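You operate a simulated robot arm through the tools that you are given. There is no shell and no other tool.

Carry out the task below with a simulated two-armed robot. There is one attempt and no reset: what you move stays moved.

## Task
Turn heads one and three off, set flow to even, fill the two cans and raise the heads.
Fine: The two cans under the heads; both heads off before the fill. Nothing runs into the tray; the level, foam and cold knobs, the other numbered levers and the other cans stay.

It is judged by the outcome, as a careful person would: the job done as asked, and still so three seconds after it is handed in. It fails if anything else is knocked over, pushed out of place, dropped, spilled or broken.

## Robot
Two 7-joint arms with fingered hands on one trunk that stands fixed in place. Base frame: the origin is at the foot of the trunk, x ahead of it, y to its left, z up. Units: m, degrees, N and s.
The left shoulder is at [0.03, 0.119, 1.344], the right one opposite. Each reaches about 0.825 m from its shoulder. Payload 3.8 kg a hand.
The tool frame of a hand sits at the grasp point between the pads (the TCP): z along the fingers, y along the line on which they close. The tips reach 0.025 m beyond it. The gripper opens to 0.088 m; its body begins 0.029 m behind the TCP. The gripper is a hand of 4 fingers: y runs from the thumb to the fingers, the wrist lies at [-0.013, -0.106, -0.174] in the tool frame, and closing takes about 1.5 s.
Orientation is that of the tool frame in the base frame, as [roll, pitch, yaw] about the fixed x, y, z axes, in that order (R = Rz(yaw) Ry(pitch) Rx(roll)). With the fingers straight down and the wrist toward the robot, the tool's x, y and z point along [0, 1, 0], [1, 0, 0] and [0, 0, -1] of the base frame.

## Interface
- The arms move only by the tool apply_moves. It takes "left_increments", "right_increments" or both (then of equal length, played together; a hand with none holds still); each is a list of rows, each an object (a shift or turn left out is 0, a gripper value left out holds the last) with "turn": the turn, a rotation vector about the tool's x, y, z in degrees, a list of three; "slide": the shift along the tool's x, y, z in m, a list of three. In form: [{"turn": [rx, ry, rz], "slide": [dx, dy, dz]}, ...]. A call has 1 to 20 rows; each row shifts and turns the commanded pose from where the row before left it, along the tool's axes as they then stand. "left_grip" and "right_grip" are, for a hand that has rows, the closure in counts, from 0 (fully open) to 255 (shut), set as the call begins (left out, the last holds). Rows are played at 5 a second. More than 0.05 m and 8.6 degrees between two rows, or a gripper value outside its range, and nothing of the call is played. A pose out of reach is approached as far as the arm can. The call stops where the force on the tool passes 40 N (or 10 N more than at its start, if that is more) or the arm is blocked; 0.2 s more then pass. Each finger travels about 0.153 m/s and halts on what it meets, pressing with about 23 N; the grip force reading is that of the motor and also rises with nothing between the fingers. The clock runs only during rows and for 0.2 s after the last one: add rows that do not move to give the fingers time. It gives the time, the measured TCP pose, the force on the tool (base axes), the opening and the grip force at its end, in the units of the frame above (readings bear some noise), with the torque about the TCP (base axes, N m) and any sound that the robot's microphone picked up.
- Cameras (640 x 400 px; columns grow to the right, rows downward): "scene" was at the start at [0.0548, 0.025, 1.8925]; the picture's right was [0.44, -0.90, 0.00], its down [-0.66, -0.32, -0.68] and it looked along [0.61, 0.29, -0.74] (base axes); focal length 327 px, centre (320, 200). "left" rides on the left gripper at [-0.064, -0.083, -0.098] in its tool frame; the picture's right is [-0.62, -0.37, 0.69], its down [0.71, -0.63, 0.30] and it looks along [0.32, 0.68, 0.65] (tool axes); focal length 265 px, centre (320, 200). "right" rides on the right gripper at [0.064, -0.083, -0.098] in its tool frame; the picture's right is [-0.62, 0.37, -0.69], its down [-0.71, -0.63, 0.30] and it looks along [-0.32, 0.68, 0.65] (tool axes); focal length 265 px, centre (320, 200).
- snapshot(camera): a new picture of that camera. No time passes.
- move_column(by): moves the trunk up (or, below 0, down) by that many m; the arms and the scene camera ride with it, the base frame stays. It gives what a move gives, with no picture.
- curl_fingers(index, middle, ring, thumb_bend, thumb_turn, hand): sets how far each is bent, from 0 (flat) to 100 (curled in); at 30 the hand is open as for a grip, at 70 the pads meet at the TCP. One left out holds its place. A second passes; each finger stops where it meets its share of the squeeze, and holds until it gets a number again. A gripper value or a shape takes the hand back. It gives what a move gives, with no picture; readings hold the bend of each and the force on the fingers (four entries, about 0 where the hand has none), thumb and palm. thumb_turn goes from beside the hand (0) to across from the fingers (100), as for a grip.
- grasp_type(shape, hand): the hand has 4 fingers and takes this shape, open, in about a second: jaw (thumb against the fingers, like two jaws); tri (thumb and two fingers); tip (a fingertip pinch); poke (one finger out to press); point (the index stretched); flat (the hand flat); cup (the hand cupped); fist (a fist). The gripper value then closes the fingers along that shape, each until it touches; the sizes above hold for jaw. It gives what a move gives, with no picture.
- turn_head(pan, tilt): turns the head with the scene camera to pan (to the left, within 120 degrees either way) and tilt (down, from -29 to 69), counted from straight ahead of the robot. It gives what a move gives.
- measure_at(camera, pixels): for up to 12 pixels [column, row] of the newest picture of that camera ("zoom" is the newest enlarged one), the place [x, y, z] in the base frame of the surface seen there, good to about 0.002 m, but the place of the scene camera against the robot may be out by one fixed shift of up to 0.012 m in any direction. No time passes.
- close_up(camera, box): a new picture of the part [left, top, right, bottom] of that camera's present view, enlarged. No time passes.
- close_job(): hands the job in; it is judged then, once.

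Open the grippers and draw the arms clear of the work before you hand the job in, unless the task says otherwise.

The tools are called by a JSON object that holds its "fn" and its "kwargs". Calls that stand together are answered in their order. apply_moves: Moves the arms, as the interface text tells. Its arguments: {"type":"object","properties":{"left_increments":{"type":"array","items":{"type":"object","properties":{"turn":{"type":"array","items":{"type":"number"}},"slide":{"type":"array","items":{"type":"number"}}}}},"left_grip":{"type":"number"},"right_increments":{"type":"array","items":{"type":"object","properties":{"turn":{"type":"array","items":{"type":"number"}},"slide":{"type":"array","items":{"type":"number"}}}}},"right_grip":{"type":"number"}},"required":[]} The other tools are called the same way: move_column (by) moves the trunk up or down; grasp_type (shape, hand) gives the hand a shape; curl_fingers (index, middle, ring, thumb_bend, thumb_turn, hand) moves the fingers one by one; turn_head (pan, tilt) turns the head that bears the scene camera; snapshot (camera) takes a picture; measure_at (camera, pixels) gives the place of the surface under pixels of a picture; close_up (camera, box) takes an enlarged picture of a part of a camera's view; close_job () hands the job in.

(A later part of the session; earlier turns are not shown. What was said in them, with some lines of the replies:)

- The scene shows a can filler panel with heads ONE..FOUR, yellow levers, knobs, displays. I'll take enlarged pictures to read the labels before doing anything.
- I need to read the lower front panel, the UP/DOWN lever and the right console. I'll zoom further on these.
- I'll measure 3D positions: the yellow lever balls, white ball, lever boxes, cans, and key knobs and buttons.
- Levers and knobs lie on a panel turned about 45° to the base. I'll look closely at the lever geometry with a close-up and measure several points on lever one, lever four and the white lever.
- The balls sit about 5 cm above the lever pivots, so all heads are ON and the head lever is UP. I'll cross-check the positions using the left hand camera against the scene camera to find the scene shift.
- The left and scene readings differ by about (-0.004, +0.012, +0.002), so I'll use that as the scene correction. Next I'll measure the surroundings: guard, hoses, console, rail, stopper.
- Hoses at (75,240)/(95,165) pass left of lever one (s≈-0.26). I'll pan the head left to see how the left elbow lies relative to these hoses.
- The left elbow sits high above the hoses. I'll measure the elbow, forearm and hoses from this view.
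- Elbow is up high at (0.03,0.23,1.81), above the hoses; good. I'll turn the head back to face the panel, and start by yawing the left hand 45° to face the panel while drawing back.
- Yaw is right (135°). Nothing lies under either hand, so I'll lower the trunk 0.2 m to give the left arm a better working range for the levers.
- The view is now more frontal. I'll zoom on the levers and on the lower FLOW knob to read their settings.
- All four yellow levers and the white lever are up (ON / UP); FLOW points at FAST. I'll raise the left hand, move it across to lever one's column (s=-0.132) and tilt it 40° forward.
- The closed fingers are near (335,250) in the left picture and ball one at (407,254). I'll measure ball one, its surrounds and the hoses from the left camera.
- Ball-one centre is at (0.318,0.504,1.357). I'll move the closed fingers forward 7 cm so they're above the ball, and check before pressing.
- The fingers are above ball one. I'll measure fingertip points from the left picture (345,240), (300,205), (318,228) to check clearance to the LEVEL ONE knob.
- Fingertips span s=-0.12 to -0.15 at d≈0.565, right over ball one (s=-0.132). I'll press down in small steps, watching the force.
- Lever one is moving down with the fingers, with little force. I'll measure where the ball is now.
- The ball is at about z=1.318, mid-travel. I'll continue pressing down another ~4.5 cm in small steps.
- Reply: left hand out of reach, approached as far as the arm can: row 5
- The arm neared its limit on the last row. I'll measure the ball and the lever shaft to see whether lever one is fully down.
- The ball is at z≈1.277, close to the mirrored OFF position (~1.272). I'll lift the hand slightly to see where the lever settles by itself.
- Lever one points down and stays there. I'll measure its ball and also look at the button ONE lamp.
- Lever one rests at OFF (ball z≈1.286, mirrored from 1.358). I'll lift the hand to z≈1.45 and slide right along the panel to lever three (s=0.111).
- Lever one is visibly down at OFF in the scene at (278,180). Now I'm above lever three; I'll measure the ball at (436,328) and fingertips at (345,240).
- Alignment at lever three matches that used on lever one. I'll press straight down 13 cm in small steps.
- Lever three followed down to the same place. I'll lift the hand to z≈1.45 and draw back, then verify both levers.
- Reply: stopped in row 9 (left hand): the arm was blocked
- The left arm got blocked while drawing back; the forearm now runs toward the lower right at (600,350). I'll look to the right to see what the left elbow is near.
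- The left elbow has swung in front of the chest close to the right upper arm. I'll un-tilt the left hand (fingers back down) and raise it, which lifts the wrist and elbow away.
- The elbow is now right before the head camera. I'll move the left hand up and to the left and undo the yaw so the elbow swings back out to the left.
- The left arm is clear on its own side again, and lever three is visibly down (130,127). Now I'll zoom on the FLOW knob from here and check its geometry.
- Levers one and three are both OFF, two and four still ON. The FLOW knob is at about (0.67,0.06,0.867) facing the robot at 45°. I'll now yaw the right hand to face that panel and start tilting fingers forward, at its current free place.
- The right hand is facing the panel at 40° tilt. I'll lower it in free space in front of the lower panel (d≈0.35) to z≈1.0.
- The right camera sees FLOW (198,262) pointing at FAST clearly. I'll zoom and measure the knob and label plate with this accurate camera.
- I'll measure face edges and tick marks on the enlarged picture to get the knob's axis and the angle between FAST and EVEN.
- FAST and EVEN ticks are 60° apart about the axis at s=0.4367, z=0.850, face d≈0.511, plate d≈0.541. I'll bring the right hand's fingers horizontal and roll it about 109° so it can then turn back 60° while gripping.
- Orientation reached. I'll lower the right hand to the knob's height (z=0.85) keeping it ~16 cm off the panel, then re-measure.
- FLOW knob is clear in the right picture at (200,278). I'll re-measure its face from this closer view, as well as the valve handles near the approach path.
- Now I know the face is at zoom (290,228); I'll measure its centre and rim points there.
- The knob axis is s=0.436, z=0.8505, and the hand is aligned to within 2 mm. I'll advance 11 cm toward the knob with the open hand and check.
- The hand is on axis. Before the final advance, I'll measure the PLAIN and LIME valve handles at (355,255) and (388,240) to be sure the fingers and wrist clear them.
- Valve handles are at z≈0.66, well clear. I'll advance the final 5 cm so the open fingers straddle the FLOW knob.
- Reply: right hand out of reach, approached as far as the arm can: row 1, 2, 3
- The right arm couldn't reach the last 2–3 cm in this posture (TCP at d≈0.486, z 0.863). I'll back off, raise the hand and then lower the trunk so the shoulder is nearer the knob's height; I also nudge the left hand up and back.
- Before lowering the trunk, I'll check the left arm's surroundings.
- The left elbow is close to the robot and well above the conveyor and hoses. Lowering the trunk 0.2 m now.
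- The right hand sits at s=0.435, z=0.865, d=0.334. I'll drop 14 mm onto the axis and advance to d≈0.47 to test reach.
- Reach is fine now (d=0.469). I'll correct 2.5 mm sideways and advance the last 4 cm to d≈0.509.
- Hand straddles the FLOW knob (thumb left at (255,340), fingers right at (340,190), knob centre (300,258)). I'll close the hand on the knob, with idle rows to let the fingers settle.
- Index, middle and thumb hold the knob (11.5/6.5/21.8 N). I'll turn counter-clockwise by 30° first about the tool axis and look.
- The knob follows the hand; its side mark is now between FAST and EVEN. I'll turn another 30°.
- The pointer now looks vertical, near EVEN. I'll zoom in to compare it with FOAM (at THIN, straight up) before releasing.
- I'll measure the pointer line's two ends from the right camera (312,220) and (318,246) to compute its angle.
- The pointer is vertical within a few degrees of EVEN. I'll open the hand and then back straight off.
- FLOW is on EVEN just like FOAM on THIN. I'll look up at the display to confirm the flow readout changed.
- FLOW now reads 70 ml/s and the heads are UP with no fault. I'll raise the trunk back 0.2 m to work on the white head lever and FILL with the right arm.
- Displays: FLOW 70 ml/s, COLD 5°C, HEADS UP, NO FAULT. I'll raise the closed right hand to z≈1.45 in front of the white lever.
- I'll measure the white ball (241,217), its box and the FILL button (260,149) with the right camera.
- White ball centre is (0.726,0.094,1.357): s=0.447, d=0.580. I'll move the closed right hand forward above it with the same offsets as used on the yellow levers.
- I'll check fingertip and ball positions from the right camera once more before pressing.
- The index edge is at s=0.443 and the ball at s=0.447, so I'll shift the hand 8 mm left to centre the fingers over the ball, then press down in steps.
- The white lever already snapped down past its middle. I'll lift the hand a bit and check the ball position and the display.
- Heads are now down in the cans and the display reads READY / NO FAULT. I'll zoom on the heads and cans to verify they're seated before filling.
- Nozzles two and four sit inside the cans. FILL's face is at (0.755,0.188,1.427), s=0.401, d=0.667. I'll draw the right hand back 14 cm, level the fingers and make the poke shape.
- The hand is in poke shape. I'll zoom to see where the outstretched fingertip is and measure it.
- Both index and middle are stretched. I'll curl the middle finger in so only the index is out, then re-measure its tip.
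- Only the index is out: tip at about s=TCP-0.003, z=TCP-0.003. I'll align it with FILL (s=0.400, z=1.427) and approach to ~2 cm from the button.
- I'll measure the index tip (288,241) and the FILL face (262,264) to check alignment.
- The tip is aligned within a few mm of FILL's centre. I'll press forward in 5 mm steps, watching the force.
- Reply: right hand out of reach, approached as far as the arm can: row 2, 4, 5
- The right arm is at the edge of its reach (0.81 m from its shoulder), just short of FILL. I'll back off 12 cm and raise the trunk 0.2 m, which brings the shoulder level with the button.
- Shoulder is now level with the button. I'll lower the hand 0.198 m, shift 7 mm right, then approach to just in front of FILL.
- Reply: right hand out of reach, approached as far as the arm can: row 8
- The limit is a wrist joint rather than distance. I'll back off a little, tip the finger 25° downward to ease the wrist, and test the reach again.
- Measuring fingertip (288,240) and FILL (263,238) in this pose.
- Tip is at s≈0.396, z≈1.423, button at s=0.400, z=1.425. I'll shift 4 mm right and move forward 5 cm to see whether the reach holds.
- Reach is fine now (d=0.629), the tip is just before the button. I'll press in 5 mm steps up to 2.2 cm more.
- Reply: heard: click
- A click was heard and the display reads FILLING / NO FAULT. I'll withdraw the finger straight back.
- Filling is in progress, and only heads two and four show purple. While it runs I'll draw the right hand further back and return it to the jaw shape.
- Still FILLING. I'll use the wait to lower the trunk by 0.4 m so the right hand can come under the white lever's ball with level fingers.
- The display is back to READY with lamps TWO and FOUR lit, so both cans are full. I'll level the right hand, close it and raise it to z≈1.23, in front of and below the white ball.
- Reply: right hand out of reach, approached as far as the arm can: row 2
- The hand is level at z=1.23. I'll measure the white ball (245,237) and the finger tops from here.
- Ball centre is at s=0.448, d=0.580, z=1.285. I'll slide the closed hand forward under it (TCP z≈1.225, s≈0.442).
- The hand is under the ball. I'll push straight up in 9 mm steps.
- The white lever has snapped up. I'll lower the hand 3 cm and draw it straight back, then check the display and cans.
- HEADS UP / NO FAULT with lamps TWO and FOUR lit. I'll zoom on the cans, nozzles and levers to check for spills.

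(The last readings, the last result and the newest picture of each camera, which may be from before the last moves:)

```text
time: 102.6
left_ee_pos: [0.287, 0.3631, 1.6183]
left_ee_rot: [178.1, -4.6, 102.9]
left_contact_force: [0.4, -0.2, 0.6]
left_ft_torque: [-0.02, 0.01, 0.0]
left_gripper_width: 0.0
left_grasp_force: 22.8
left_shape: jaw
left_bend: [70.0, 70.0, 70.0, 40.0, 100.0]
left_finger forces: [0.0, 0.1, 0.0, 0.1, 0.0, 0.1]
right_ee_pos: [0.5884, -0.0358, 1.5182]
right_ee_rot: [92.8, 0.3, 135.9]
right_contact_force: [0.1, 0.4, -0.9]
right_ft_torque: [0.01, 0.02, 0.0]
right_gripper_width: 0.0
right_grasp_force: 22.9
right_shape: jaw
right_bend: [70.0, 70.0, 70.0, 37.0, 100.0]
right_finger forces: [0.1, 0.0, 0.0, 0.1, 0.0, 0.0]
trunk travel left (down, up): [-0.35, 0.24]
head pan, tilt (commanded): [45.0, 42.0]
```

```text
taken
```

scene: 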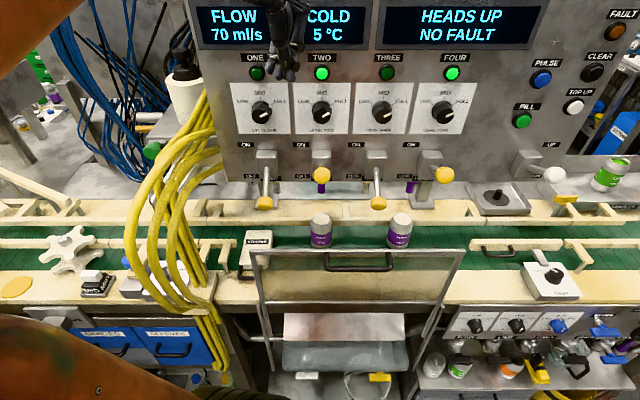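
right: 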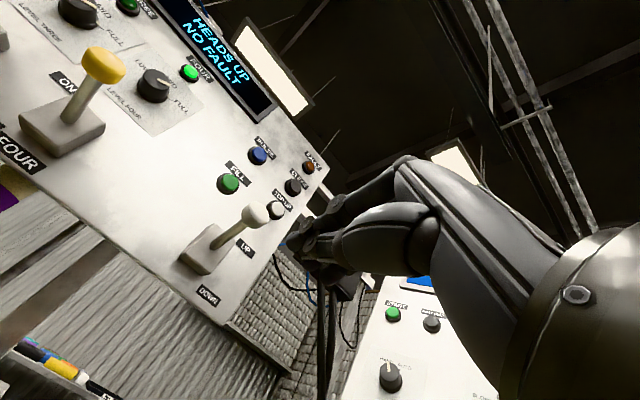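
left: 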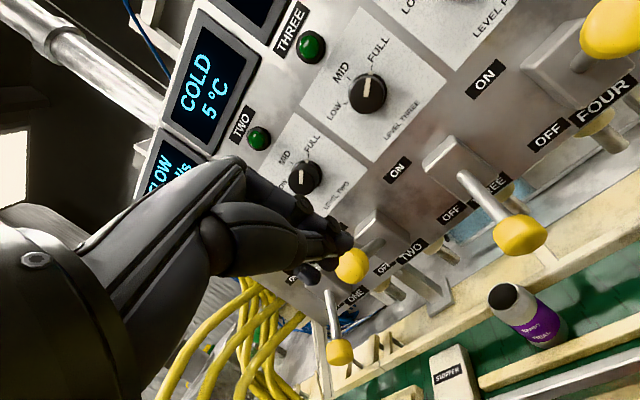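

I'll zoom on the cans' tops and the conveyor from above to check the fill and that nothing ran over.

{"fn": "close_up", "kwargs": {"camera": "scene", "box": [270, 160, 450, 280]}}

{"fn": "close_up", "kwargs": {"camera": "scene", "box": [230, 0, 570, 215]}}

{"fn": "close_up", "kwargs": {"camera": "scene", "box": [430, 290, 640, 400]}}

```text
3.33 times, centred on (360, 220) of scene
```

zoom: 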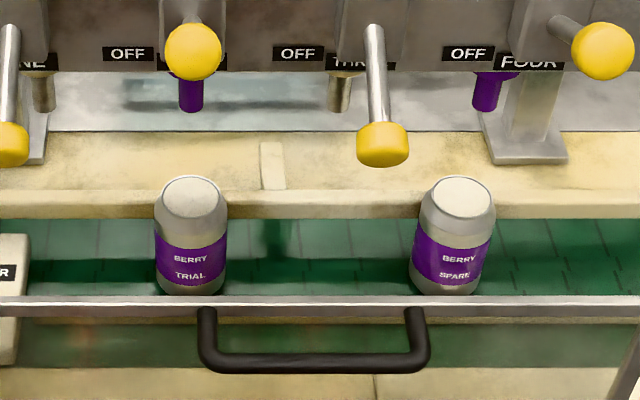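

```text
1.86 times, centred on (400, 108) of scene
```

zoom: 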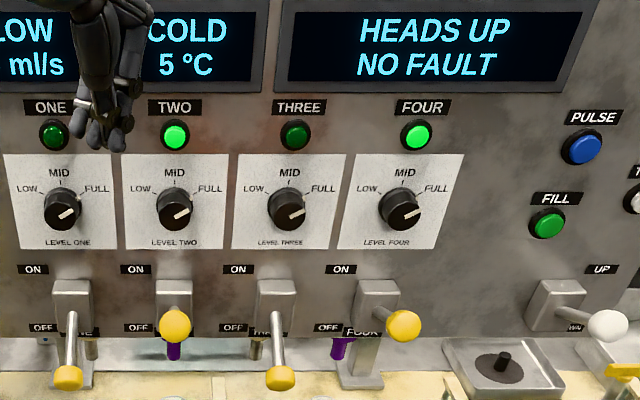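

```text
3.05 times, centred on (535, 345) of scene
```

zoom: 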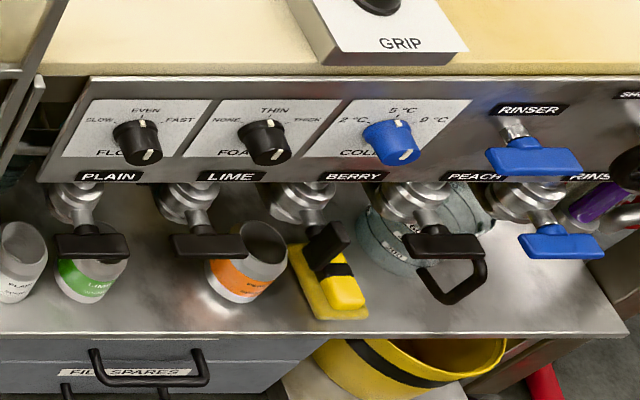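

Both cans are full to the top with foam, belt and rails are clean, knobs unchanged (FLOW EVEN, FOAM THIN, COLD 5°C). I'll open both hands and draw the arms further back from the work.

{"fn": "apply_moves", "kwargs": {"left_increments": [{"slide": [0, -0.02, 0]}, {"slide": [0, -0.02, 0]}, {"slide": [0, -0.02, 0]}, {}, {}, {}, {}, {}], "right_increments": [{"slide": [0, 0, -0.025]}, {"slide": [0, 0, -0.025]}, {"slide": [0, 0, -0.025]}, {}, {}, {}, {}, {}], "left_grip": 0, "right_grip": 0}}

{"fn": "snapshot", "kwargs": {"camera": "scene"}}

{"fn": "close_up", "kwargs": {"camera": "scene", "box": [230, 0, 570, 215]}}

```text
time: 104.4
left_ee_pos: [0.2288, 0.3497, 1.6168]
left_ee_rot: [178.1, -4.6, 103.0]
left_contact_force: [-0.3, 0.6, 0.4]
left_ft_torque: [0.0, 0.02, -0.01]
left_gripper_width: 0.0878
left_grasp_force: 0.0
left_shape: jaw
left_bend: [30.0, 30.0, 30.0, 30.0, 98.0]
left_finger forces: [0.0, 0.1, 0.0, 0.1, 0.1, 0.1]
right_ee_pos: [0.5371, -0.088, 1.5207]
right_ee_rot: [92.9, 0.3, 135.9]
right_contact_force: [0.9, 0.1, 1.0]
right_ft_torque: [0.02, -0.02, -0.03]
right_gripper_width: 0.0878
right_grasp_force: 0.0
right_shape: jaw
right_bend: [30.0, 30.0, 30.0, 30.0, 98.0]
right_finger forces: [0.1, 0.0, 0.0, 0.0, 0.1, 0.0]
trunk travel left (down, up): [-0.35, 0.24]
head pan, tilt (commanded): [45.0, 42.0]
```

```text
taken
```

scene: 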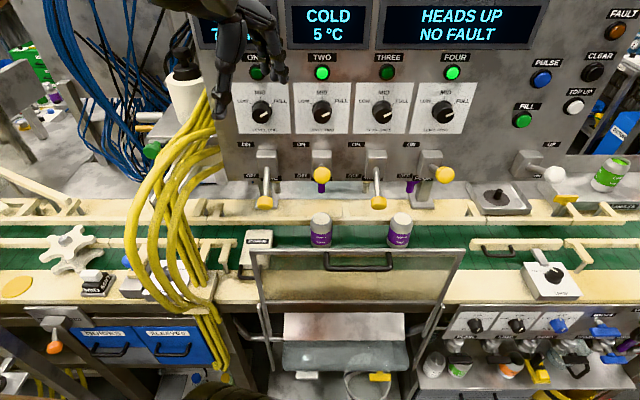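

```text
1.86 times, centred on (400, 108) of scene
```

zoom: 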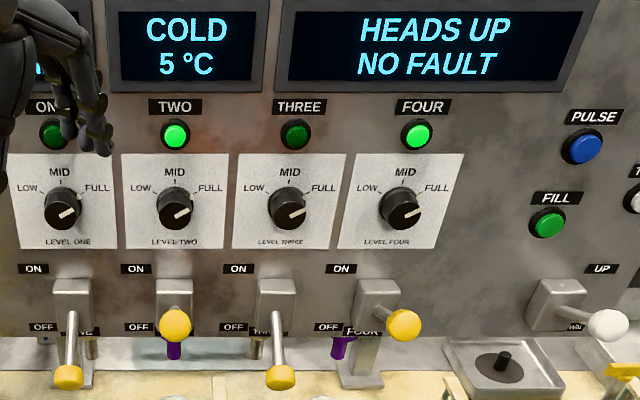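

Levers one and three are OFF, and two and four are still ON. FLOW is on EVEN at 70 ml/s, both cans are full, and the display reads HEADS UP / NO FAULT. Both hands are open and clear of the machine, so I'm handing the job in.

{"fn": "close_job", "kwargs": {}}

```text
The job is handed in.
```

The job is done and handed in. Heads one and three are off, flow is set to even, and the two cans are full. The heads are up again.

- **Heads:** I turned one and three off before the fill. Two and four, the ones over the cans, stayed on.
- **Flow:** the knob now points at EVEN, and the display changed from 110 to 70 ml/s.
- **Fill:** I lowered the heads into the cans and pressed FILL once. The display read FILLING, then READY, and lamps two and four lit.
- **After raising:** the display shows HEADS UP / NO FAULT. I saw no liquid on the belt or rails, and purple only on nozzles two and four.
- **Left alone:** the level, foam and cold knobs read as before (FULL, THIN, 5 °C). I did not touch the other cans.

Both hands are open and drawn back from the machine.
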